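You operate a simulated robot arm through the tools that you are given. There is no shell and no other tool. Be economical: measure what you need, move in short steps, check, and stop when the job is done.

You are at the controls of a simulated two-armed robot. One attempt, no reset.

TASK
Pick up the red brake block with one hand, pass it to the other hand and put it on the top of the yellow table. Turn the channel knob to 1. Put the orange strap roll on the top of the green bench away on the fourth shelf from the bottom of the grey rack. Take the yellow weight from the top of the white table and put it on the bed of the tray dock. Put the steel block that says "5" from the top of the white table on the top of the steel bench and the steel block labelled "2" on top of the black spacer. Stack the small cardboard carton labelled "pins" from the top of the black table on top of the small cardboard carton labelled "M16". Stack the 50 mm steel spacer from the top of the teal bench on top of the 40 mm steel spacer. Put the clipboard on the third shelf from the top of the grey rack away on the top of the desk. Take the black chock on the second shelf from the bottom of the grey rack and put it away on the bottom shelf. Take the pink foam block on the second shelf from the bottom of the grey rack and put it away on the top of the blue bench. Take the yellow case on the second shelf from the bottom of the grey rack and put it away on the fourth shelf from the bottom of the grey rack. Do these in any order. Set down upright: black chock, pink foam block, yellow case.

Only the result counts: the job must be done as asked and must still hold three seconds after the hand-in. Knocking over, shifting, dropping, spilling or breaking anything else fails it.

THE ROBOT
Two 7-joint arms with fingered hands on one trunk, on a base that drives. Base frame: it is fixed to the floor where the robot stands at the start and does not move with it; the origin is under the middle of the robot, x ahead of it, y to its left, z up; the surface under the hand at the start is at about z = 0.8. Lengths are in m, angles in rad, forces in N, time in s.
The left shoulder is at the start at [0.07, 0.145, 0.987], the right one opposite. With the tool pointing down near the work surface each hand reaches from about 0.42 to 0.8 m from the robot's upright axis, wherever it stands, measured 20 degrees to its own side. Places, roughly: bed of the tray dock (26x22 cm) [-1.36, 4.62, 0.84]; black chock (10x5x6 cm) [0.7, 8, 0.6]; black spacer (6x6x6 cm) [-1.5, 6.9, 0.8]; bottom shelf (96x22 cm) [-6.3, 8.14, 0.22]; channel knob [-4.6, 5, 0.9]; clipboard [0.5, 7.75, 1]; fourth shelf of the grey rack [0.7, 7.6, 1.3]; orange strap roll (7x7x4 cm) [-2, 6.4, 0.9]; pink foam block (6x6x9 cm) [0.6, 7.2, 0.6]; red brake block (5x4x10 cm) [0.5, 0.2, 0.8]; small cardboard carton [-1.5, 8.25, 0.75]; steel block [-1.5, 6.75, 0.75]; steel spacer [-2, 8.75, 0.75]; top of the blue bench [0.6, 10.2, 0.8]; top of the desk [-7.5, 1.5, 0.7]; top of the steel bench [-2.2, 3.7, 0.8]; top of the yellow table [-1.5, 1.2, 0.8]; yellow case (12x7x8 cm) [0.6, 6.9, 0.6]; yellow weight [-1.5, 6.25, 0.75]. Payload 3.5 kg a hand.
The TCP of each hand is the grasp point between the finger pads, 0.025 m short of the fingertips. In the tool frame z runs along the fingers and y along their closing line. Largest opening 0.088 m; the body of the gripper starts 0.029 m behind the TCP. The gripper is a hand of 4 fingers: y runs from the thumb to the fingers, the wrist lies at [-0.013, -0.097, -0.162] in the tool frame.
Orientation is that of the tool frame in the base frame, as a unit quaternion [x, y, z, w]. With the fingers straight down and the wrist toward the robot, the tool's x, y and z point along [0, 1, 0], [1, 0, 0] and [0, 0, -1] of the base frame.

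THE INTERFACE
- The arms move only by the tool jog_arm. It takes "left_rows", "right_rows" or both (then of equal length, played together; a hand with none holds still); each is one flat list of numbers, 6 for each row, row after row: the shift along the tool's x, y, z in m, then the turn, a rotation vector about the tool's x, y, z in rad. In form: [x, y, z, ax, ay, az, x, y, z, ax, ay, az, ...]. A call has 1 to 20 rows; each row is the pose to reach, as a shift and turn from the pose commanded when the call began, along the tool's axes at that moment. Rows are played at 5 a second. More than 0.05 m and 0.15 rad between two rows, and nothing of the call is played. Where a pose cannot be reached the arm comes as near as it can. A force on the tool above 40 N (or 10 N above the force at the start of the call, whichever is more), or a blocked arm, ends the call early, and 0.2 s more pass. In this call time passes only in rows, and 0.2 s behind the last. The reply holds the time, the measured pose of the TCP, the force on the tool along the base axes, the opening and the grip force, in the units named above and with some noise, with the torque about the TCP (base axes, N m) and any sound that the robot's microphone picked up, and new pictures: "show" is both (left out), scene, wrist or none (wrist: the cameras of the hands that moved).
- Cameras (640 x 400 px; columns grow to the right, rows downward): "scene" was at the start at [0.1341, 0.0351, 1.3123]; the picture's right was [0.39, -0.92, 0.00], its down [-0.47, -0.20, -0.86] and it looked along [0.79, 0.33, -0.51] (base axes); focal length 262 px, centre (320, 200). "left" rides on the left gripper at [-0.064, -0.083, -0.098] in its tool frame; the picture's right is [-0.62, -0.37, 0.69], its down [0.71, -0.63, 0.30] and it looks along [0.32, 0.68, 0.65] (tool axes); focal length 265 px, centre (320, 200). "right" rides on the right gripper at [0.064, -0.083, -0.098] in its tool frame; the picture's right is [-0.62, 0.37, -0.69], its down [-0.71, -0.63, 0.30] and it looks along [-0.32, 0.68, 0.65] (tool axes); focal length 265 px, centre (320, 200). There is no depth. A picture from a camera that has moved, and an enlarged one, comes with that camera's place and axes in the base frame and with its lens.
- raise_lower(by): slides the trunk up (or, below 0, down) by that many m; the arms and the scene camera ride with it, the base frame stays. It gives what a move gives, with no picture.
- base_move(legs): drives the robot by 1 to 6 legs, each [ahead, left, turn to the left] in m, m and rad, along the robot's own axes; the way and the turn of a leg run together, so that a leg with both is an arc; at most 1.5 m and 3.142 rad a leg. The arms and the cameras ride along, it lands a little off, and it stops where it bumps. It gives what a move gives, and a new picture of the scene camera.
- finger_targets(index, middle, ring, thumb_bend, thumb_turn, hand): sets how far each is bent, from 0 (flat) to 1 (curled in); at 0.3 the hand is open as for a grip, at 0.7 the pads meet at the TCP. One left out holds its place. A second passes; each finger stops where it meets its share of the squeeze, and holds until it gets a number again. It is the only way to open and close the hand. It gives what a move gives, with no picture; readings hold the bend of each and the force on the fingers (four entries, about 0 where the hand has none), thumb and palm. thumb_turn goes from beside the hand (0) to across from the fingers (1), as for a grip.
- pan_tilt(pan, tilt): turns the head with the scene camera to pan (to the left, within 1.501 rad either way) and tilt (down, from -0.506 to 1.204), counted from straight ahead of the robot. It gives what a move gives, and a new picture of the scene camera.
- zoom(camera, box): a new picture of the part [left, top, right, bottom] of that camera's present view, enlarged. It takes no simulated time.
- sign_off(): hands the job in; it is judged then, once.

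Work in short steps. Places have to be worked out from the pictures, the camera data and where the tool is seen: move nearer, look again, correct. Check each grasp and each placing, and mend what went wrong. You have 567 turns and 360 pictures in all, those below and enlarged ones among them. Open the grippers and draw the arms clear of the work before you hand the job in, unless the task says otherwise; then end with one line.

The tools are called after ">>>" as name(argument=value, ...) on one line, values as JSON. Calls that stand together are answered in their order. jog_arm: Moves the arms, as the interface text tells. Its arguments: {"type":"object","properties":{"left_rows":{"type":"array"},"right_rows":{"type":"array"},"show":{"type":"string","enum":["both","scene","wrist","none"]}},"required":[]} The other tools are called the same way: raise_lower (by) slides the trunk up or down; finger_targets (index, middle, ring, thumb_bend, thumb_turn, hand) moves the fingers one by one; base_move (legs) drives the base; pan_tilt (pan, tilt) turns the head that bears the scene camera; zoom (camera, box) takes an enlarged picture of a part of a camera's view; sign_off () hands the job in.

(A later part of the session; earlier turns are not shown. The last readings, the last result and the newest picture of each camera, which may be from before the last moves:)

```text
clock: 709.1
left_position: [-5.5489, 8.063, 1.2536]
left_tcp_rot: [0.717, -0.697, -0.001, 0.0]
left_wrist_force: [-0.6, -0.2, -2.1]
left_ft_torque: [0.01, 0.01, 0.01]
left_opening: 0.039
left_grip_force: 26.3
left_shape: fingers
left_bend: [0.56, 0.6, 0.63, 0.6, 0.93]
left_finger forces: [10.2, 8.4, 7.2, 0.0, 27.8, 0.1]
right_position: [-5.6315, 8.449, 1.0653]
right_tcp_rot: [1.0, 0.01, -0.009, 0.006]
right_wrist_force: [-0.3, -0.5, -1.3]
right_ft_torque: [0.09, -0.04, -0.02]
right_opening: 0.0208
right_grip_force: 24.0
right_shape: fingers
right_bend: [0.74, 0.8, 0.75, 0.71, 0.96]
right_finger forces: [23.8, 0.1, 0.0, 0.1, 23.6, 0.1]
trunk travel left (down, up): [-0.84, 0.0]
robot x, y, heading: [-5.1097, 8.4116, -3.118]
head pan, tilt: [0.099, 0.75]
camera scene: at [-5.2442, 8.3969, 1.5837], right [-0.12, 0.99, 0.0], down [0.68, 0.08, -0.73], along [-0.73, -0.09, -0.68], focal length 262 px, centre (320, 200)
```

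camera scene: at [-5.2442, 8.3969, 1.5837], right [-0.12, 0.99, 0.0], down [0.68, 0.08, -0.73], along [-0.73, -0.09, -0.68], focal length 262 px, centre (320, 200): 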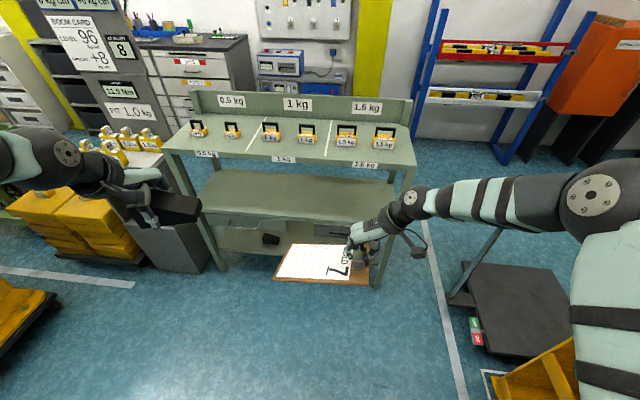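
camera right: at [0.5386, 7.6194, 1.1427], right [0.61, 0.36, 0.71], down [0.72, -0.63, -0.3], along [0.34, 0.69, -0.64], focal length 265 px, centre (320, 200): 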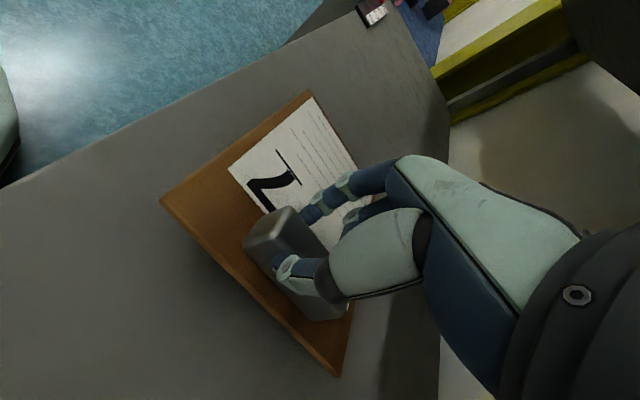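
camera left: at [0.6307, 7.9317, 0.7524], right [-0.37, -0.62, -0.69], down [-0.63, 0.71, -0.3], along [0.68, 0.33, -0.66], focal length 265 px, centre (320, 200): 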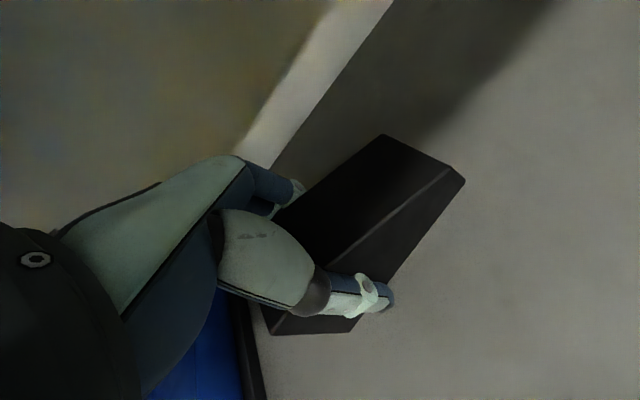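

I raise and retract the right hand (clipboard), then lower the trunk for the bottom shelf.

>>> jog_arm(right_rows=[0.02, 0, -0.03, 0, 0, 0, 0.04, 0, -0.06, 0, 0, 0, 0.05, 0, -0.09, 0, 0, 0, 0.06, 0, -0.12, 0, 0, 0, 0.06, 0, -0.15, 0, 0, 0], show="none")

>>> raise_lower(by=-0.4)

>>> raise_lower(by=-0.4)

>>> pan_tilt(pan=0.3, tilt=0.45)

```text
clock: 710.3
left_position: [-5.5461, 8.0627, 1.255]
left_tcp_rot: [0.717, -0.697, -0.001, 0.001]
left_wrist_force: [-0.3, -0.9, -2.7]
left_ft_torque: [-0.03, 0.01, -0.01]
left_opening: 0.0392
left_grip_force: 26.5
left_shape: fingers
left_bend: [0.56, 0.6, 0.63, 0.6, 0.93]
left_finger forces: [10.3, 8.4, 7.2, 0.1, 27.7, 0.0]
right_position: [-5.564, 8.452, 1.2146]
right_tcp_rot: [1.0, 0.011, -0.011, 0.007]
right_wrist_force: [-0.5, -0.1, -1.5]
right_ft_torque: [0.13, 0.0, 0.0]
right_opening: 0.0209
right_grip_force: 23.8
right_shape: fingers
right_bend: [0.74, 0.8, 0.75, 0.71, 0.96]
right_finger forces: [23.6, 0.0, 0.1, 0.0, 23.4, 0.1]
trunk travel left (down, up): [-0.84, 0.0]
robot x, y, heading: [-5.1111, 8.4065, -3.117]
head pan, tilt: [0.099, 0.75]
```

```text
clock: 714.1
left_position: [-5.5481, 8.0634, 0.8532]
left_tcp_rot: [0.717, -0.697, 0.0, 0.0]
left_wrist_force: [0.3, 0.5, -1.6]
left_ft_torque: [-0.01, 0.03, 0.0]
left_opening: 0.0389
left_grip_force: 26.6
left_shape: fingers
left_bend: [0.56, 0.6, 0.63, 0.6, 0.93]
left_finger forces: [10.2, 8.3, 7.2, 0.0, 27.6, 0.0]
right_position: [-5.5647, 8.4528, 0.8139]
right_tcp_rot: [1.0, 0.011, -0.011, 0.006]
right_wrist_force: [-0.9, 0.9, -0.3]
right_ft_torque: [0.13, -0.04, 0.02]
right_opening: 0.0208
right_grip_force: 24.2
right_shape: fingers
right_bend: [0.74, 0.8, 0.75, 0.71, 0.96]
right_finger forces: [23.8, 0.1, 0.0, 0.1, 23.6, 0.0]
trunk travel left (down, up): [-0.44, 0.4]
robot x, y, heading: [-5.1105, 8.4095, -3.12]
head pan, tilt: [0.099, 0.75]
```

```text
clock: 718.0
left_position: [-5.5477, 8.0626, 0.4543]
left_tcp_rot: [0.716, -0.698, 0.0, 0.001]
left_wrist_force: [0.1, -0.5, -2.2]
left_ft_torque: [-0.01, 0.01, 0.0]
left_opening: 0.039
left_grip_force: 26.9
left_shape: fingers
left_bend: [0.56, 0.6, 0.63, 0.6, 0.93]
left_finger forces: [10.3, 8.3, 7.2, 0.1, 27.5, 0.1]
right_position: [-5.5647, 8.4532, 0.4122]
right_tcp_rot: [1.0, 0.01, -0.01, 0.006]
right_wrist_force: [0.1, 0.2, -1.0]
right_ft_torque: [0.12, -0.02, -0.01]
right_opening: 0.0209
right_grip_force: 23.6
right_shape: fingers
right_bend: [0.74, 0.8, 0.75, 0.71, 0.96]
right_finger forces: [23.8, 0.0, 0.1, 0.0, 23.3, 0.0]
trunk travel left (down, up): [-0.04, 0.8]
robot x, y, heading: [-5.11, 8.4088, -3.117]
head pan, tilt: [0.099, 0.75]
```

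```text
clock: 718.8
left_position: [-5.5477, 8.0629, 0.4542]
left_tcp_rot: [0.717, -0.697, 0.001, 0.0]
left_wrist_force: [-0.5, 0.0, -1.4]
left_ft_torque: [0.01, 0.01, 0.04]
left_opening: 0.0391
left_grip_force: 26.8
left_shape: fingers
left_bend: [0.56, 0.6, 0.63, 0.6, 0.93]
left_finger forces: [10.2, 8.3, 7.3, 0.0, 27.6, 0.1]
right_position: [-5.5649, 8.4542, 0.4133]
right_tcp_rot: [1.0, 0.011, -0.011, 0.006]
right_wrist_force: [0.4, 0.1, -1.8]
right_ft_torque: [0.11, 0.02, 0.0]
right_opening: 0.0206
right_grip_force: 23.9
right_shape: fingers
right_bend: [0.74, 0.8, 0.75, 0.71, 0.96]
right_finger forces: [23.8, 0.0, 0.1, 0.1, 23.5, 0.1]
trunk travel left (down, up): [-0.04, 0.8]
robot x, y, heading: [-5.112, 8.4077, -3.116]
head pan, tilt: [0.3, 0.45]
camera scene: at [-5.2477, 8.378, 0.8101], right [-0.32, 0.95, 0.0], down [0.41, 0.14, -0.9], along [-0.85, -0.29, -0.44], focal length 262 px, centre (320, 200)
```

scene: 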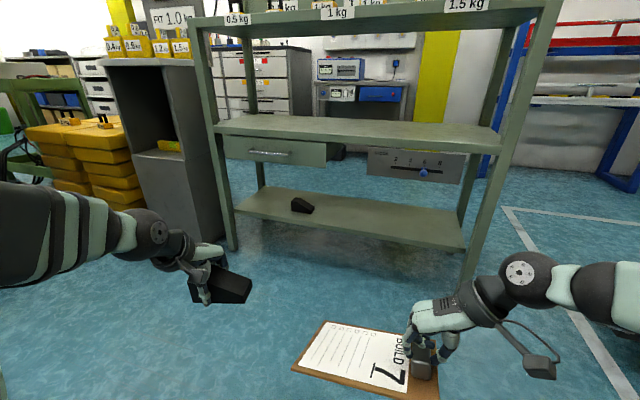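

Target spot ≈[-6.26, 8.17] on the bottom shelf, under the gap between drawers. I position the base.

>>> base_move(legs=[[0.2, -0.1, -0.02], [0.25, 0, 0]])

>>> jog_arm(left_rows=[0, 0, 0.035, 0, 0, 0, 0, 0, 0.07, 0, 0, 0, 0, 0, 0.105, 0, 0, 0, 0, 0.02, 0.135, 0, 0, 0], show="both")

```text
clock: 721.9
left_position: [-6.0026, 8.1671, 0.4544]
left_tcp_rot: [0.71, -0.704, 0.0, 0.0]
left_wrist_force: [1.0, -0.3, -3.0]
left_ft_torque: [-0.02, 0.01, 0.0]
left_opening: 0.039
left_grip_force: 26.2
left_shape: fingers
left_bend: [0.56, 0.6, 0.63, 0.6, 0.93]
left_finger forces: [10.2, 8.3, 7.3, 0.0, 27.7, 0.0]
right_position: [-6.0123, 8.5574, 0.4128]
right_tcp_rot: [1.0, 0.002, -0.011, 0.005]
right_wrist_force: [0.3, -0.2, -0.9]
right_ft_torque: [0.09, 0.03, 0.0]
right_opening: 0.0209
right_grip_force: 23.6
right_shape: fingers
right_bend: [0.74, 0.8, 0.75, 0.71, 0.96]
right_finger forces: [23.8, 0.0, 0.0, 0.0, 23.5, 0.1]
trunk travel left (down, up): [-0.04, 0.8]
robot x, y, heading: [-5.5602, 8.5016, -3.135]
head pan, tilt: [0.3, 0.45]
camera scene: at [-5.6964, 8.4766, 0.8101], right [-0.3, 0.95, 0.0], down [0.42, 0.13, -0.9], along [-0.86, -0.27, -0.44], focal length 262 px, centre (320, 200)
```

scene: 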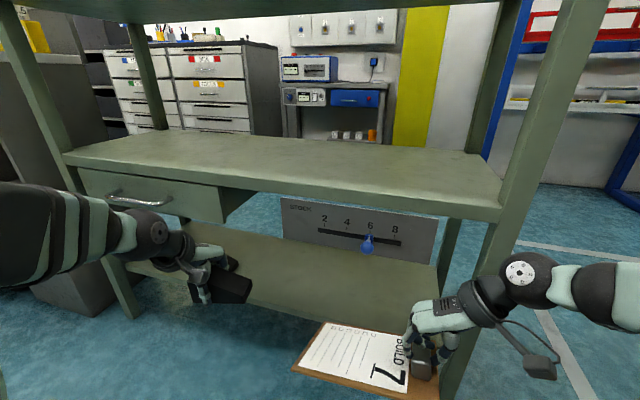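

```text
clock: 722.9
left_position: [-6.0226, 8.1652, 0.319]
left_tcp_rot: [0.71, -0.704, 0.0, 0.002]
left_wrist_force: [-0.5, 0.8, -2.2]
left_ft_torque: [-0.05, 0.03, 0.01]
left_opening: 0.0389
left_grip_force: 26.8
left_shape: fingers
left_bend: [0.56, 0.6, 0.63, 0.6, 0.93]
left_finger forces: [10.3, 8.4, 7.1, 0.0, 27.6, 0.1]
right_position: [-6.0112, 8.5568, 0.4131]
right_tcp_rot: [1.0, 0.001, -0.01, 0.006]
right_wrist_force: [0.6, -0.2, -1.0]
right_ft_torque: [0.09, -0.03, 0.0]
right_opening: 0.0209
right_grip_force: 23.8
right_shape: fingers
right_bend: [0.74, 0.8, 0.75, 0.71, 0.96]
right_finger forces: [23.9, 0.1, 0.0, 0.1, 23.6, 0.1]
trunk travel left (down, up): [-0.04, 0.8]
robot x, y, heading: [-5.5617, 8.5041, -3.137]
head pan, tilt: [0.3, 0.45]
camera scene: at [-5.6964, 8.4766, 0.8102], right [-0.3, 0.95, 0.0], down [0.42, 0.13, -0.9], along [-0.86, -0.27, -0.44], focal length 262 px, centre (320, 200)
camera left: at [-5.9414, 8.2294, 0.4171], right [0.36, 0.62, -0.69], down [0.64, -0.71, -0.3], along [-0.68, -0.33, -0.65], focal length 265 px, centre (320, 200)
```

scene: 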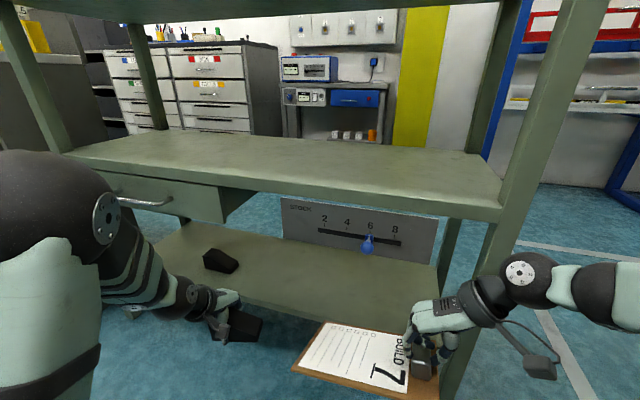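
left: 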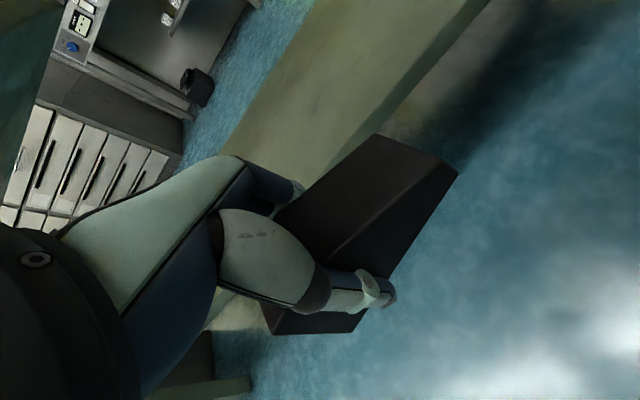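

I slide the chock in over the bottom shelf between the two under-shelf boxes.

>>> jog_arm(left_rows=[-0.005, 0.04, 0, 0, 0, 0, -0.008, 0.08, 0, 0, 0, 0, -0.008, 0.12, 0, 0, 0, 0, -0.008, 0.16, 0, 0, 0, 0, -0.008, 0.2, 0, 0, 0, 0, -0.008, 0.235, 0, 0, 0, 0], show="both")

```text
clock: 724.3
left_position: [-6.2567, 8.1724, 0.317]
left_tcp_rot: [0.71, -0.704, 0.002, -0.002]
left_wrist_force: [0.1, 0.0, -2.1]
left_ft_torque: [-0.01, 0.01, -0.02]
left_opening: 0.0389
left_grip_force: 26.3
left_shape: fingers
left_bend: [0.56, 0.6, 0.63, 0.6, 0.93]
left_finger forces: [10.3, 8.2, 7.2, 0.0, 27.0, 0.0]
right_position: [-6.0121, 8.5572, 0.4136]
right_tcp_rot: [1.0, 0.002, -0.01, 0.006]
right_wrist_force: [-0.2, -0.6, -2.1]
right_ft_torque: [0.1, 0.02, 0.03]
right_opening: 0.0207
right_grip_force: 24.0
right_shape: fingers
right_bend: [0.74, 0.8, 0.75, 0.71, 0.96]
right_finger forces: [23.8, 0.1, 0.0, 0.0, 23.5, 0.0]
trunk travel left (down, up): [-0.04, 0.8]
robot x, y, heading: [-5.5602, 8.5012, -3.137]
head pan, tilt: [0.3, 0.45]
camera scene: at [-5.6966, 8.4765, 0.8101], right [-0.3, 0.95, 0.0], down [0.42, 0.13, -0.9], along [-0.86, -0.27, -0.44], focal length 262 px, centre (320, 200)
camera left: at [-6.175, 8.2366, 0.4161], right [0.36, 0.62, -0.69], down [0.64, -0.71, -0.3], along [-0.68, -0.33, -0.66], focal length 265 px, centre (320, 200)
```

scene: 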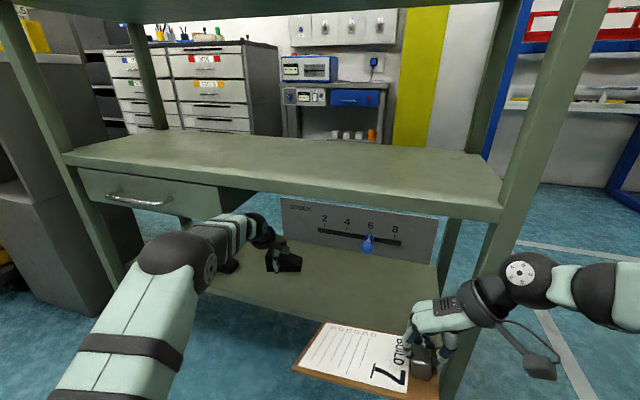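
left: 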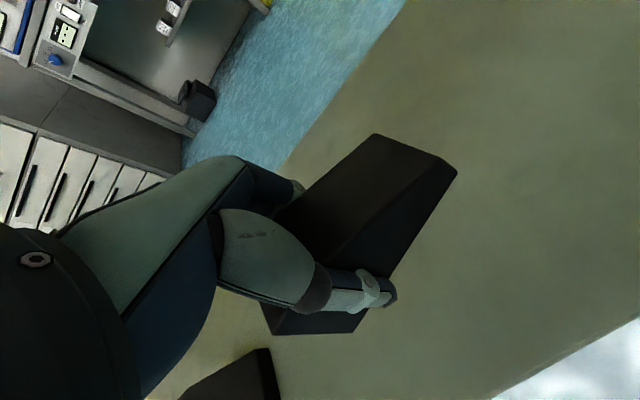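

Over the shelf with clearance. Lower to contact.

>>> jog_arm(left_rows=[0, 0, 0.015, 0, 0, 0, 0, 0, 0.028, 0, 0, 0, 0, 0, 0.036, 0, 0, 0, 0, 0, 0.043, 0, 0, 0, 0, 0, 0.05, 0, 0, 0, 0, 0, 0.057, 0, 0, 0], show="none")

```text
clock: 725.7
left_position: [-6.2572, 8.1734, 0.2609]
left_tcp_rot: [0.71, -0.704, 0.001, 0.0]
left_wrist_force: [0.4, 0.3, -2.7]
left_ft_torque: [-0.01, -0.02, -0.04]
left_opening: 0.0388
left_grip_force: 26.2
left_shape: fingers
left_bend: [0.56, 0.6, 0.63, 0.6, 0.93]
left_finger forces: [10.3, 8.3, 7.2, 0.1, 27.0, 0.1]
right_position: [-6.0121, 8.5578, 0.4133]
right_tcp_rot: [1.0, 0.002, -0.01, 0.006]
right_wrist_force: [0.0, 0.2, -0.7]
right_ft_torque: [0.14, -0.06, 0.01]
right_opening: 0.0206
right_grip_force: 24.0
right_shape: fingers
right_bend: [0.74, 0.8, 0.75, 0.71, 0.96]
right_finger forces: [23.8, 0.0, 0.0, 0.0, 23.4, 0.1]
trunk travel left (down, up): [-0.04, 0.8]
robot x, y, heading: [-5.5587, 8.5031, -3.139]
head pan, tilt: [0.3, 0.45]
```

No contact yet at 0.261; continue slowly.

>>> jog_arm(left_rows=[0, 0, 0.006, 0, 0, 0, 0, 0, 0.012, 0, 0, 0, 0, 0, 0.018, 0, 0, 0, 0, 0, 0.024, 0, 0, 0, 0, 0, 0.03, 0, 0, 0, 0, 0, 0.036, 0, 0, 0], show="wrist")

```text
clock: 726.6
left_position: [-6.26, 8.1731, 0.2539]
left_tcp_rot: [0.71, -0.704, -0.007, 0.009]
left_wrist_force: [12.9, 3.3, 22.2]
left_ft_torque: [-0.56, -0.21, 0.37]
left_opening: 0.0391
left_grip_force: 34.9
left_shape: fingers
left_bend: [0.58, 0.61, 0.65, 0.62, 0.9]
left_finger forces: [10.3, 8.4, 6.9, 0.1, 44.7, 0.0]
right_position: [-6.0101, 8.5585, 0.416]
right_tcp_rot: [1.0, 0.002, -0.012, 0.008]
right_wrist_force: [-0.7, -0.3, -1.4]
right_ft_torque: [0.12, -0.04, -0.02]
right_opening: 0.0208
right_grip_force: 24.1
right_shape: fingers
right_bend: [0.74, 0.8, 0.75, 0.71, 0.96]
right_finger forces: [23.7, 0.0, 0.0, 0.0, 23.5, 0.0]
trunk travel left (down, up): [-0.04, 0.8]
robot x, y, heading: [-5.5586, 8.5044, -3.138]
head pan, tilt: [0.3, 0.45]
stopped in row 4 (left hand): the force on the tool passed its limit at 43 N (the readings are from after the stop); the commanded pose is now the measured one
camera left: at [-6.1766, 8.2382, 0.3505], right [0.35, 0.62, -0.7], down [0.63, -0.71, -0.32], along [-0.7, -0.33, -0.64], focal length 265 px, centre (320, 200)
```

left: 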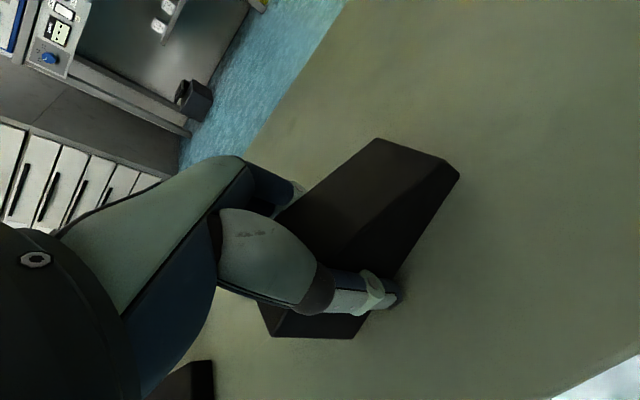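

Chock is on the shelf. Ease, release, lift and withdraw.

>>> jog_arm(left_rows=[0, 0, -0.002, 0, 0, 0], show="none")

>>> finger_targets(hand="left", index=0.3, middle=0.3, ring=0.3, thumb_bend=0.33)

>>> jog_arm(left_rows=[0, 0, -0.02, 0, 0, 0, 0, 0, -0.045, 0, 0, 0, 0, 0, -0.07, 0, 0, 0], show="wrist")

```text
clock: 727.0
left_position: [-6.2604, 8.1742, 0.2545]
left_tcp_rot: [0.709, -0.705, -0.005, 0.008]
left_wrist_force: [10.3, 3.1, 22.2]
left_ft_torque: [-0.59, -0.09, 0.35]
left_opening: 0.0393
left_grip_force: 35.3
left_shape: fingers
left_bend: [0.58, 0.61, 0.65, 0.62, 0.9]
left_finger forces: [10.8, 9.2, 7.2, 0.0, 43.7, 0.0]
right_position: [-6.0096, 8.5585, 0.4153]
right_tcp_rot: [1.0, 0.001, -0.012, 0.007]
right_wrist_force: [0.4, 0.3, -1.7]
right_ft_torque: [0.1, -0.01, 0.01]
right_opening: 0.0209
right_grip_force: 23.3
right_shape: fingers
right_bend: [0.74, 0.8, 0.75, 0.71, 0.96]
right_finger forces: [23.7, 0.0, 0.1, 0.0, 23.5, 0.0]
trunk travel left (down, up): [-0.04, 0.8]
robot x, y, heading: [-5.5588, 8.5049, -3.138]
head pan, tilt: [0.3, 0.45]
```

```text
clock: 728.0
left_position: [-6.2615, 8.1728, 0.2512]
left_tcp_rot: [0.71, -0.704, -0.004, 0.005]
left_wrist_force: [3.9, 3.0, 8.8]
left_ft_torque: [-0.09, 0.07, 0.09]
left_opening: 0.0826
left_grip_force: 4.2
left_shape: fingers
left_bend: [0.3, 0.3, 0.3, 0.33, 0.97]
left_finger forces: [0.0, 3.7, 0.0, 0.1, 5.0, 0.1]
right_position: [-6.0114, 8.5575, 0.4134]
right_tcp_rot: [1.0, 0.002, -0.011, 0.007]
right_wrist_force: [0.2, -0.1, -2.1]
right_ft_torque: [0.13, 0.03, -0.01]
right_opening: 0.0209
right_grip_force: 23.3
right_shape: fingers
right_bend: [0.74, 0.8, 0.75, 0.71, 0.96]
right_finger forces: [23.7, 0.0, 0.1, 0.0, 23.5, 0.1]
trunk travel left (down, up): [-0.04, 0.8]
robot x, y, heading: [-5.5562, 8.5051, -3.134]
head pan, tilt: [0.3, 0.45]
```

```text
clock: 728.8
left_position: [-6.2603, 8.1725, 0.3183]
left_tcp_rot: [0.71, -0.704, -0.005, 0.005]
left_wrist_force: [-0.6, 0.5, 0.2]
left_ft_torque: [0.03, -0.01, 0.0]
left_opening: 0.0818
left_grip_force: 0.1
left_shape: fingers
left_bend: [0.3, 0.3, 0.3, 0.33, 0.97]
left_finger forces: [0.1, 0.1, 0.1, 0.0, 0.0, 0.0]
right_position: [-6.012, 8.5574, 0.4133]
right_tcp_rot: [1.0, 0.001, -0.01, 0.007]
right_wrist_force: [0.0, 0.4, -1.2]
right_ft_torque: [0.12, 0.02, -0.01]
right_opening: 0.0208
right_grip_force: 23.6
right_shape: fingers
right_bend: [0.74, 0.8, 0.75, 0.71, 0.96]
right_finger forces: [23.8, 0.0, 0.0, 0.1, 23.6, 0.0]
trunk travel left (down, up): [-0.04, 0.8]
robot x, y, heading: [-5.5575, 8.5025, -3.134]
head pan, tilt: [0.3, 0.45]
camera left: at [-6.1752, 8.2372, 0.4158], right [0.36, 0.62, -0.7], down [0.63, -0.71, -0.31], along [-0.69, -0.33, -0.65], focal length 265 px, centre (320, 200)
```

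left: 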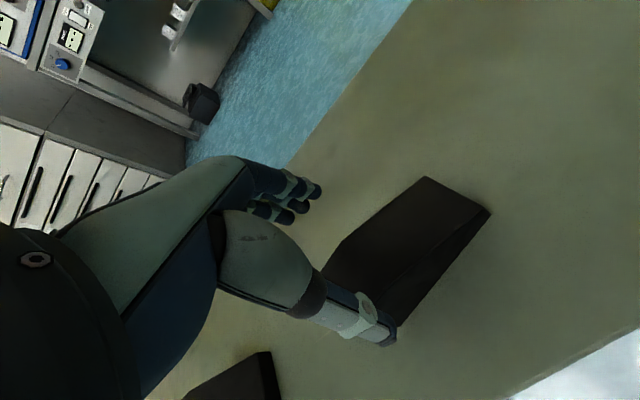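

Chock stands on the bottom shelf. Back the base straight out, then raise the trunk.

>>> base_move(legs=[[-0.3, 0, 0], [-0.3, 0, 0]])

>>> raise_lower(by=0.4)

>>> raise_lower(by=0.25)

>>> pan_tilt(pan=0.2, tilt=0.5)

```text
clock: 732.5
left_position: [-5.6627, 8.1763, 0.3193]
left_tcp_rot: [0.709, -0.706, -0.005, 0.005]
left_wrist_force: [0.1, 0.3, -0.7]
left_ft_torque: [-0.02, -0.01, 0.01]
left_opening: 0.0816
left_grip_force: 0.1
left_shape: fingers
left_bend: [0.3, 0.3, 0.3, 0.33, 0.97]
left_finger forces: [0.0, 0.1, 0.1, 0.1, 0.0, 0.0]
right_position: [-5.415, 8.5602, 0.4127]
right_tcp_rot: [1.0, 0.0, -0.01, 0.006]
right_wrist_force: [0.4, -0.1, -1.7]
right_ft_torque: [0.09, -0.04, 0.01]
right_opening: 0.0209
right_grip_force: 23.4
right_shape: fingers
right_bend: [0.74, 0.8, 0.75, 0.71, 0.96]
right_finger forces: [23.9, 0.0, 0.0, 0.0, 23.5, 0.0]
trunk travel left (down, up): [-0.04, 0.8]
robot x, y, heading: [-4.9589, 8.5089, -3.139]
head pan, tilt: [0.3, 0.45]
camera scene: at [-5.0995, 8.4779, 0.8102], right [-0.3, 0.95, 0.0], down [0.42, 0.13, -0.9], along [-0.86, -0.27, -0.44], focal length 262 px, centre (320, 200)
```

scene: 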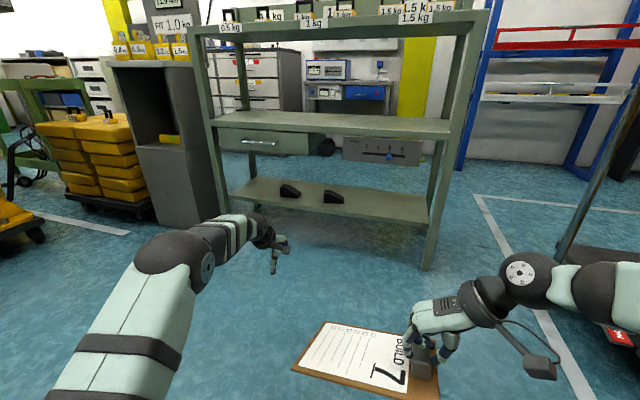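

```text
clock: 736.3
left_position: [-5.6654, 8.176, 0.7182]
left_tcp_rot: [0.708, -0.706, -0.005, 0.005]
left_wrist_force: [0.3, 0.2, 0.9]
left_ft_torque: [0.0, -0.01, 0.02]
left_opening: 0.0816
left_grip_force: 0.1
left_shape: fingers
left_bend: [0.3, 0.3, 0.3, 0.33, 0.97]
left_finger forces: [0.1, 0.1, 0.1, 0.0, 0.0, 0.0]
right_position: [-5.4158, 8.5599, 0.8134]
right_tcp_rot: [1.0, 0.0, -0.01, 0.006]
right_wrist_force: [0.0, 0.2, -2.0]
right_ft_torque: [0.15, -0.01, 0.04]
right_opening: 0.0208
right_grip_force: 23.7
right_shape: fingers
right_bend: [0.74, 0.8, 0.75, 0.71, 0.96]
right_finger forces: [23.8, 0.0, 0.0, 0.0, 23.5, 0.0]
trunk travel left (down, up): [-0.44, 0.4]
robot x, y, heading: [-4.9619, 8.5062, -3.141]
head pan, tilt: [0.3, 0.45]
```

```text
clock: 738.9
left_position: [-5.6649, 8.1764, 0.968]
left_tcp_rot: [0.708, -0.706, -0.005, 0.004]
left_wrist_force: [0.0, 0.0, 0.1]
left_ft_torque: [-0.01, -0.01, 0.0]
left_opening: 0.0814
left_grip_force: 0.0
left_shape: fingers
left_bend: [0.3, 0.3, 0.3, 0.33, 0.97]
left_finger forces: [0.1, 0.0, 0.0, 0.1, 0.0, 0.0]
right_position: [-5.4152, 8.5599, 1.0631]
right_tcp_rot: [1.0, -0.001, -0.011, 0.007]
right_wrist_force: [0.4, -0.2, -1.4]
right_ft_torque: [0.12, -0.02, -0.01]
right_opening: 0.0209
right_grip_force: 23.4
right_shape: fingers
right_bend: [0.74, 0.8, 0.75, 0.71, 0.96]
right_finger forces: [23.7, 0.0, 0.0, 0.1, 23.5, 0.1]
trunk travel left (down, up): [-0.69, 0.15]
robot x, y, heading: [-4.9624, 8.5043, -3.139]
head pan, tilt: [0.3, 0.45]
```

```text
clock: 739.6
left_position: [-5.6642, 8.176, 0.9688]
left_tcp_rot: [0.708, -0.707, -0.005, 0.005]
left_wrist_force: [0.1, -0.4, -0.3]
left_ft_torque: [-0.01, 0.01, -0.01]
left_opening: 0.0815
left_grip_force: 0.1
left_shape: fingers
left_bend: [0.3, 0.3, 0.3, 0.33, 0.97]
left_finger forces: [0.0, 0.0, 0.0, 0.1, 0.1, 0.0]
right_position: [-5.4141, 8.5594, 1.0629]
right_tcp_rot: [1.0, 0.0, -0.01, 0.007]
right_wrist_force: [0.8, -1.2, -1.1]
right_ft_torque: [0.1, 0.01, 0.01]
right_opening: 0.0207
right_grip_force: 23.8
right_shape: fingers
right_bend: [0.74, 0.8, 0.75, 0.71, 0.96]
right_finger forces: [23.8, 0.0, 0.0, 0.1, 23.5, 0.0]
trunk travel left (down, up): [-0.69, 0.15]
robot x, y, heading: [-4.961, 8.5073, -3.139]
head pan, tilt: [0.201, 0.499]
camera scene: at [-5.1012, 8.4869, 1.4557], right [-0.2, 0.98, 0.0], down [0.47, 0.1, -0.88], along [-0.86, -0.18, -0.48], focal length 262 px, centre (320, 200)
```

scene: 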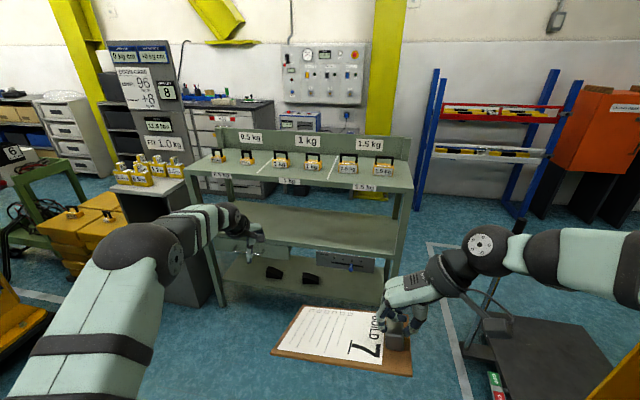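

Both chocks are in place. Next the desk. I tuck the left arm, back up east, turn north and reverse south along the way I came.

>>> jog_arm(left_rows=[0.01, -0.04, -0.03, 0, 0, 0, 0.015, -0.08, -0.06, 0, 0, 0, 0.02, -0.12, -0.09, 0, 0, 0, 0.02, -0.16, -0.12, 0, 0, 0, 0.02, -0.2, -0.15, 0, 0, 0, 0.02, -0.24, -0.15, 0, 0, 0], show="none")

>>> base_move(legs=[[-1.4, 0.2, 0], [-0.5, 0.2, 0], [0, 0, -0.8], [0, 0, -0.78], [-1.3, 0, 0], [-1.2, 0, 0]])

>>> pan_tilt(pan=1.4, tilt=0.3)

```text
refused: row 1 steps farther than a row can; nothing moved
```

```text
clock: 765.2
left_position: [-3.4529, 6.2962, 0.9676]
left_tcp_rot: [-0.003, 1.0, 0.007, 0.0]
left_wrist_force: [-0.4, 0.2, 0.4]
left_ft_torque: [0.02, 0.01, 0.01]
left_opening: 0.0814
left_grip_force: 0.1
left_shape: fingers
left_bend: [0.3, 0.3, 0.3, 0.33, 0.97]
left_finger forces: [0.0, 0.1, 0.1, 0.0, 0.1, 0.0]
right_position: [-3.0689, 6.0452, 1.0632]
right_tcp_rot: [-0.707, 0.707, 0.012, 0.004]
right_wrist_force: [0.9, -0.1, -1.8]
right_ft_torque: [-0.02, -0.12, 0.0]
right_opening: 0.0208
right_grip_force: 23.6
right_shape: fingers
right_bend: [0.74, 0.8, 0.75, 0.71, 0.96]
right_finger forces: [23.7, 0.0, 0.1, 0.0, 23.5, 0.0]
trunk travel left (down, up): [-0.69, 0.15]
robot x, y, heading: [-3.1235, 5.5934, 1.567]
head pan, tilt: [0.201, 0.499]
camera scene: at [-3.1419, 5.7335, 1.4557], right [0.98, 0.2, 0.0], down [0.1, -0.47, -0.88], along [-0.18, 0.86, -0.48], focal length 262 px, centre (320, 200)
```

scene: 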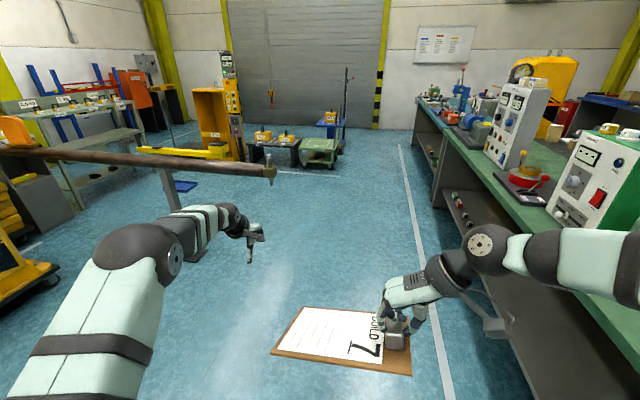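

```text
clock: 766.6
left_position: [-3.4532, 6.2954, 0.9685]
left_tcp_rot: [-0.001, 1.0, 0.007, 0.0]
left_wrist_force: [0.3, -0.2, -0.4]
left_ft_torque: [-0.02, 0.03, 0.0]
left_opening: 0.0817
left_grip_force: 0.1
left_shape: fingers
left_bend: [0.3, 0.3, 0.3, 0.33, 0.97]
left_finger forces: [0.0, 0.1, 0.1, 0.1, 0.0, 0.0]
right_position: [-3.0694, 6.0464, 1.0624]
right_tcp_rot: [0.707, -0.707, -0.012, -0.003]
right_wrist_force: [-0.5, 0.0, -1.6]
right_ft_torque: [0.0, -0.09, 0.0]
right_opening: 0.0208
right_grip_force: 23.6
right_shape: fingers
right_bend: [0.74, 0.8, 0.75, 0.71, 0.96]
right_finger forces: [23.6, 0.0, 0.0, 0.0, 23.6, 0.1]
trunk travel left (down, up): [-0.69, 0.15]
robot x, y, heading: [-3.1252, 5.5925, 1.575]
head pan, tilt: [1.4, 0.3]
camera scene: at [-3.2156, 5.6599, 1.4741], right [0.17, 0.99, 0.0], down [0.29, -0.05, -0.96], along [-0.94, 0.16, -0.3], focal length 262 px, centre (320, 200)
```

scene: 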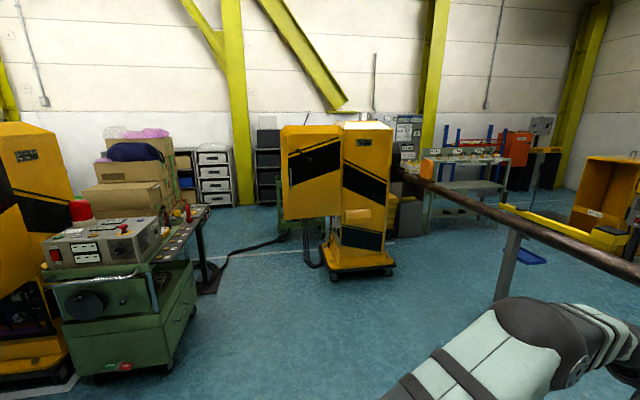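

Now I tuck the left arm with smaller steps and turn to face south-west to find the way to the desk.

>>> jog_arm(left_rows=[0.005, -0.035, -0.02, 0, 0, 0, 0.01, -0.07, -0.04, 0, 0, 0, 0.015, -0.105, -0.06, 0, 0, 0, 0.02, -0.14, -0.08, 0, 0, 0, 0.02, -0.175, -0.1, 0, 0, 0, 0.02, -0.21, -0.12, 0, 0, 0, 0.02, -0.25, -0.13, 0, 0, 0], show="none")

>>> base_move(legs=[[0, 0, 1.0], [0, 0, 1.0], [0, 0, 1.14]])

>>> pan_tilt(pan=-0.5, tilt=0.25)

```text
clock: 768.2
left_position: [-3.4669, 6.0412, 1.0975]
left_tcp_rot: [-0.001, 1.0, 0.009, -0.001]
left_wrist_force: [-0.2, -0.4, 0.6]
left_ft_torque: [-0.03, 0.0, -0.02]
left_opening: 0.0815
left_grip_force: 0.0
left_shape: fingers
left_bend: [0.3, 0.3, 0.3, 0.33, 0.97]
left_finger forces: [0.0, 0.0, 0.0, 0.0, 0.0, 0.0]
right_position: [-3.0678, 6.0455, 1.0631]
right_tcp_rot: [-0.707, 0.707, 0.012, 0.002]
right_wrist_force: [-0.3, 0.1, -1.4]
right_ft_torque: [0.0, -0.1, 0.02]
right_opening: 0.0208
right_grip_force: 23.8
right_shape: fingers
right_bend: [0.74, 0.8, 0.75, 0.71, 0.96]
right_finger forces: [23.8, 0.1, 0.0, 0.0, 23.5, 0.1]
trunk travel left (down, up): [-0.69, 0.15]
robot x, y, heading: [-3.1258, 5.5982, 1.577]
head pan, tilt: [1.4, 0.3]
```

```text
clock: 776.4
left_position: [-2.8115, 5.1211, 1.0958]
left_tcp_rot: [0.999, -0.032, 0.0, 0.008]
left_wrist_force: [0.4, -0.3, 0.3]
left_ft_torque: [0.03, -0.01, 0.0]
left_opening: 0.0816
left_grip_force: 0.2
left_shape: fingers
left_bend: [0.3, 0.3, 0.3, 0.33, 0.97]
left_finger forces: [0.0, 0.0, 0.1, 0.0, 0.0, 0.1]
right_position: [-3.2111, 5.1456, 1.0631]
right_tcp_rot: [0.731, 0.682, -0.003, 0.012]
right_wrist_force: [0.6, 0.5, -1.5]
right_ft_torque: [0.02, 0.07, -0.03]
right_opening: 0.0203
right_grip_force: 23.5
right_shape: fingers
right_bend: [0.74, 0.8, 0.75, 0.71, 0.96]
right_finger forces: [23.7, 0.0, 0.0, 0.1, 23.4, 0.0]
trunk travel left (down, up): [-0.69, 0.15]
robot x, y, heading: [-3.1166, 5.5917, -1.641]
head pan, tilt: [1.4, 0.3]
camera scene: at [-3.0363, 5.521, 1.4741], right [-0.24, -0.97, 0.0], down [-0.29, 0.07, -0.96], along [0.93, -0.23, -0.3], focal length 262 px, centre (320, 200)
```

scene: 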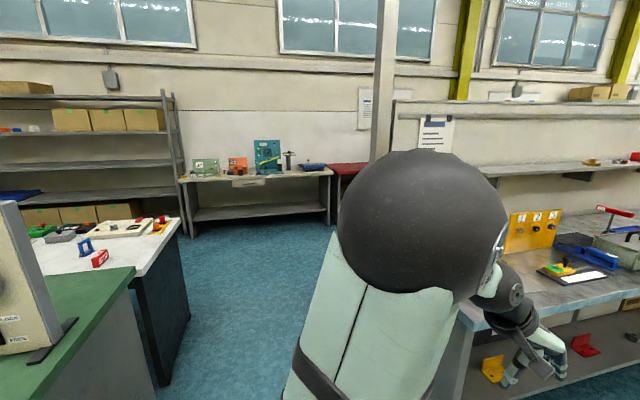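

```text
clock: 778.3
left_position: [-2.8104, 5.1216, 1.0963]
left_tcp_rot: [0.999, -0.032, -0.001, 0.007]
left_wrist_force: [0.0, -0.4, -0.3]
left_ft_torque: [0.01, -0.01, -0.02]
left_opening: 0.0817
left_grip_force: 0.0
left_shape: fingers
left_bend: [0.3, 0.3, 0.3, 0.33, 0.97]
left_finger forces: [0.0, 0.0, 0.0, 0.0, 0.0, 0.1]
right_position: [-3.2101, 5.1461, 1.0637]
right_tcp_rot: [0.731, 0.682, -0.003, 0.012]
right_wrist_force: [-0.2, -0.2, -2.0]
right_ft_torque: [0.0, 0.11, -0.02]
right_opening: 0.0205
right_grip_force: 23.4
right_shape: fingers
right_bend: [0.74, 0.8, 0.75, 0.71, 0.96]
right_finger forces: [23.6, 0.0, 0.0, 0.0, 23.3, 0.0]
trunk travel left (down, up): [-0.69, 0.15]
robot x, y, heading: [-3.1244, 5.59, -1.635]
head pan, tilt: [-0.499, 0.25]
camera scene: at [-3.1769, 5.4643, 1.4788], right [-0.84, 0.54, 0.0], down [0.13, 0.21, -0.97], along [-0.52, -0.82, -0.25], focal length 262 px, centre (320, 200)
```

scene: 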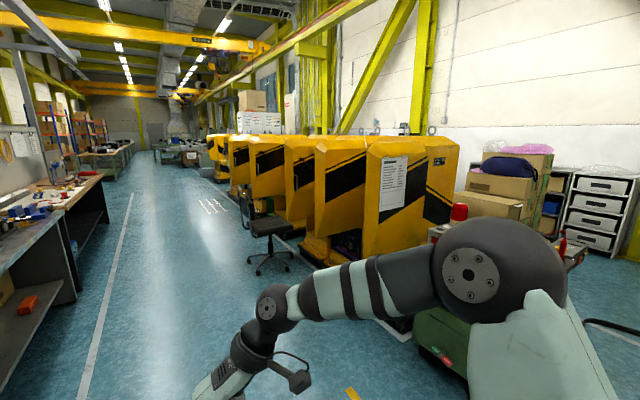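

A row of yellow cabinets separates me from the desk side. I zoom toward the far end to find a way around.

>>> zoom(camera="scene", box=[120, 80, 360, 260])

```text
2.22 times, centred on (240, 170) of scene
camera zoom: at [-3.1769, 5.4643, 1.4788], right [-0.84, 0.54, 0.0], down [0.13, 0.21, -0.97], along [-0.52, -0.82, -0.25], focal length 582 px, centre (498, 267)
```

zoom: 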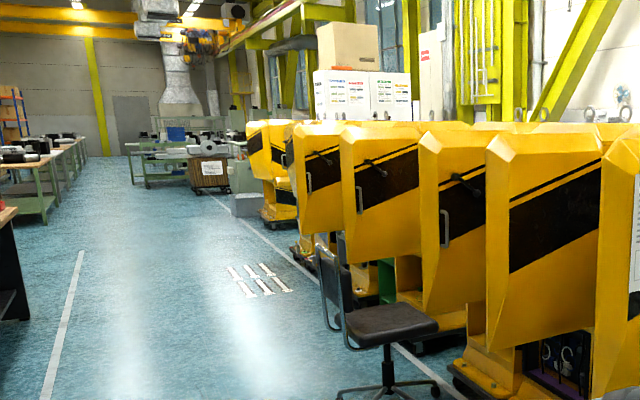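

I drive south along the aisle (x≈−3.2), keeping clear of the chair and floor tools, toward a gap south of the cabinet row.

>>> base_move(legs=[[0, -0.1, 0.064], [1.4, 0, 0], [1.4, 0, 0], [1.4, 0, 0]])

>>> pan_tilt(pan=-0.6, tilt=0.25)

```text
clock: 799.2
left_position: [-2.8586, 0.9486, 1.0959]
left_tcp_rot: [1.0, 0.004, 0.0, 0.007]
left_wrist_force: [-0.2, -0.2, -0.3]
left_ft_torque: [-0.03, -0.02, 0.0]
left_opening: 0.0816
left_grip_force: 0.0
left_shape: fingers
left_bend: [0.3, 0.3, 0.3, 0.33, 0.97]
left_finger forces: [0.0, 0.0, 0.0, 0.1, 0.1, 0.0]
right_position: [-3.2582, 0.9442, 1.0638]
right_tcp_rot: [0.706, 0.708, -0.002, 0.012]
right_wrist_force: [-0.9, 0.4, -1.9]
right_ft_torque: [-0.01, 0.11, 0.02]
right_opening: 0.0207
right_grip_force: 23.8
right_shape: fingers
right_bend: [0.74, 0.8, 0.75, 0.71, 0.96]
right_finger forces: [23.7, 0.1, 0.0, 0.1, 23.4, 0.0]
trunk travel left (down, up): [-0.69, 0.15]
robot x, y, heading: [-3.2051, 1.3971, -1.566]
head pan, tilt: [-0.499, 0.25]
camera scene: at [-3.2486, 1.2646, 1.4789], right [-0.88, 0.47, 0.0], down [0.12, 0.22, -0.97], along [-0.46, -0.85, -0.25], focal length 262 px, centre (320, 200)
```

scene: 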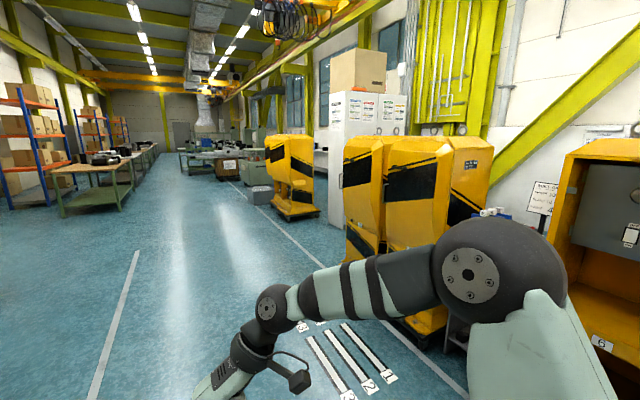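

```text
clock: 799.8
left_position: [-2.8584, 0.9492, 1.0954]
left_tcp_rot: [1.0, 0.005, 0.0, 0.007]
left_wrist_force: [0.0, -0.2, -0.6]
left_ft_torque: [0.0, -0.03, -0.03]
left_opening: 0.0816
left_grip_force: 0.0
left_shape: fingers
left_bend: [0.3, 0.3, 0.3, 0.33, 0.97]
left_finger forces: [0.0, 0.0, 0.1, 0.0, 0.0, 0.0]
right_position: [-3.2581, 0.9451, 1.0627]
right_tcp_rot: [0.706, 0.708, -0.004, 0.011]
right_wrist_force: [0.4, -0.5, -0.8]
right_ft_torque: [0.03, 0.11, 0.0]
right_opening: 0.0208
right_grip_force: 24.0
right_shape: fingers
right_bend: [0.74, 0.8, 0.75, 0.71, 0.96]
right_finger forces: [23.8, 0.1, 0.0, 0.0, 23.3, 0.1]
trunk travel left (down, up): [-0.69, 0.15]
robot x, y, heading: [-3.2021, 1.3944, -1.563]
head pan, tilt: [-0.6, 0.25]
camera scene: at [-3.2566, 1.269, 1.4788], right [-0.83, 0.56, 0.0], down [0.14, 0.21, -0.97], along [-0.54, -0.8, -0.25], focal length 262 px, centre (320, 200)
```

scene: 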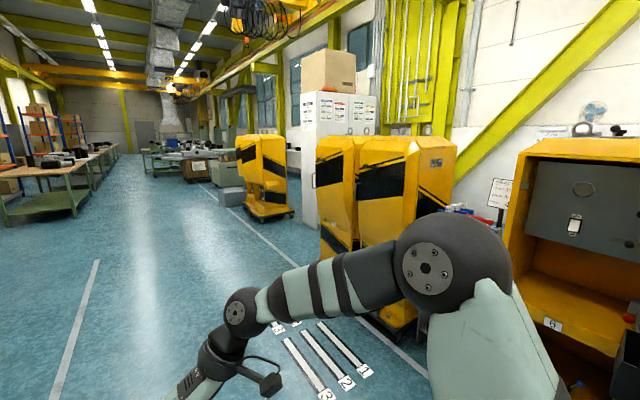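

I look directly west (pan right) to find a passable gap.

>>> pan_tilt(pan=-1.45, tilt=0.3)

```text
clock: 801.0
left_position: [-2.858, 0.9487, 1.0957]
left_tcp_rot: [1.0, 0.005, 0.0, 0.006]
left_wrist_force: [-0.3, 0.3, 0.7]
left_ft_torque: [0.01, 0.0, -0.01]
left_opening: 0.0816
left_grip_force: 0.1
left_shape: fingers
left_bend: [0.3, 0.3, 0.3, 0.33, 0.97]
left_finger forces: [0.0, 0.0, 0.0, 0.0, 0.1, 0.0]
right_position: [-3.2576, 0.944, 1.0631]
right_tcp_rot: [0.706, 0.708, -0.003, 0.011]
right_wrist_force: [-1.2, 0.1, -1.0]
right_ft_torque: [0.0, 0.12, -0.03]
right_opening: 0.0205
right_grip_force: 23.4
right_shape: fingers
right_bend: [0.74, 0.8, 0.75, 0.71, 0.96]
right_finger forces: [23.6, 0.0, 0.0, 0.0, 23.5, 0.0]
trunk travel left (down, up): [-0.69, 0.15]
robot x, y, heading: [-3.2045, 1.3992, -1.563]
head pan, tilt: [-1.45, 0.3]
camera scene: at [-3.297, 1.3346, 1.4741], right [-0.13, 0.99, 0.0], down [0.29, 0.04, -0.96], along [-0.95, -0.12, -0.3], focal length 262 px, centre (320, 200)
```

scene: 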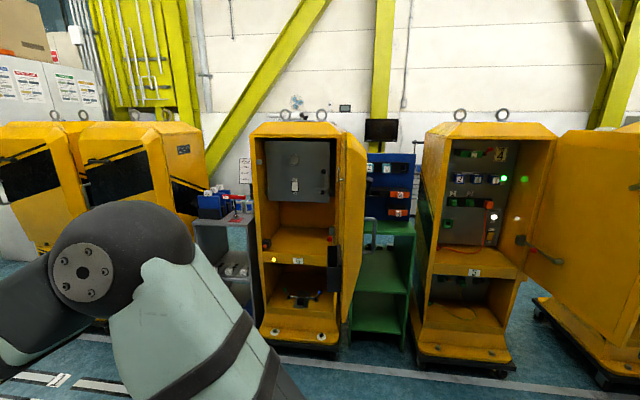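

Blocked here by carts between cabinets. I go further south and look again.

>>> base_move(legs=[[1.4, 0, 0], [0.9, 0, 0]])

>>> pan_tilt(pan=-1.2, tilt=0.3)

```text
clock: 812.3
left_position: [-2.8243, -1.3292, 1.0961]
left_tcp_rot: [1.0, 0.015, 0.0, 0.008]
left_wrist_force: [0.3, 0.4, -0.6]
left_ft_torque: [0.0, 0.02, 0.01]
left_opening: 0.0815
left_grip_force: 0.0
left_shape: fingers
left_bend: [0.3, 0.3, 0.3, 0.33, 0.97]
left_finger forces: [0.0, 0.0, 0.0, 0.0, 0.0, 0.0]
right_position: [-3.2227, -1.3434, 1.0632]
right_tcp_rot: [0.698, 0.716, -0.003, 0.012]
right_wrist_force: [0.6, -0.2, -1.7]
right_ft_torque: [0.05, 0.11, 0.04]
right_opening: 0.0209
right_grip_force: 22.9
right_shape: fingers
right_bend: [0.74, 0.8, 0.75, 0.71, 0.96]
right_finger forces: [23.7, 0.0, 0.0, 0.0, 23.4, 0.1]
trunk travel left (down, up): [-0.69, 0.15]
robot x, y, heading: [-3.1793, -0.8911, -1.542]
head pan, tilt: [-1.45, 0.3]
camera scene: at [-3.2695, -0.9537, 1.4742], right [-0.15, 0.99, 0.0], down [0.29, 0.04, -0.96], along [-0.94, -0.14, -0.3], focal length 262 px, centre (320, 200)
```

scene: 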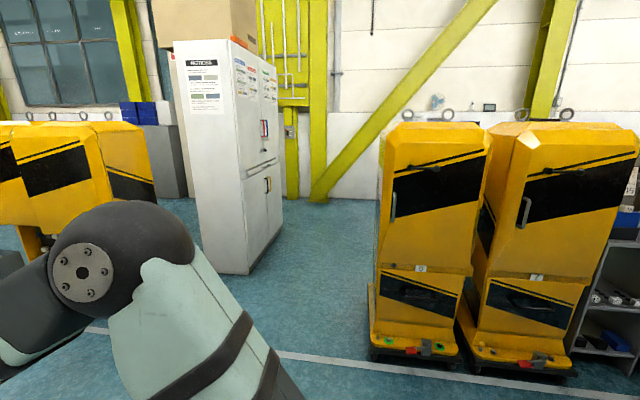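

```text
clock: 813.0
left_position: [-2.8223, -1.3312, 1.096]
left_tcp_rot: [1.0, 0.015, 0.0, 0.007]
left_wrist_force: [0.6, -0.1, -0.1]
left_ft_torque: [0.02, 0.01, -0.02]
left_opening: 0.0816
left_grip_force: 0.1
left_shape: fingers
left_bend: [0.3, 0.3, 0.3, 0.33, 0.97]
left_finger forces: [0.0, 0.0, 0.0, 0.1, 0.1, 0.0]
right_position: [-3.221, -1.3442, 1.0635]
right_tcp_rot: [0.698, 0.716, -0.003, 0.011]
right_wrist_force: [0.3, 0.0, -1.5]
right_ft_torque: [0.01, 0.09, 0.03]
right_opening: 0.0207
right_grip_force: 23.7
right_shape: fingers
right_bend: [0.74, 0.8, 0.75, 0.71, 0.96]
right_finger forces: [23.7, 0.1, 0.0, 0.1, 23.5, 0.1]
trunk travel left (down, up): [-0.69, 0.15]
robot x, y, heading: [-3.1819, -0.8907, -1.547]
head pan, tilt: [-1.201, 0.3]
camera scene: at [-3.2633, -0.9767, 1.4741], right [-0.39, 0.92, 0.0], down [0.27, 0.11, -0.96], along [-0.88, -0.37, -0.3], focal length 262 px, centre (320, 200)
```

scene: 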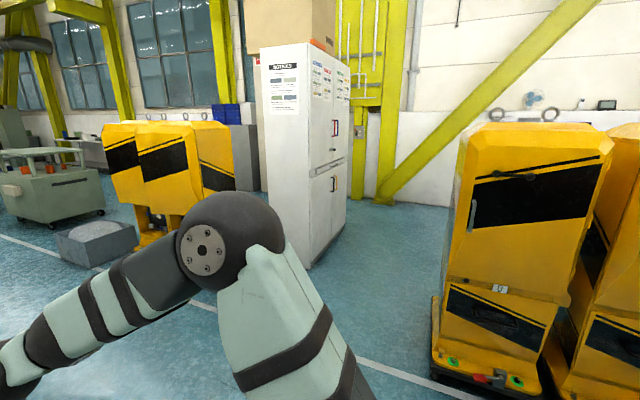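

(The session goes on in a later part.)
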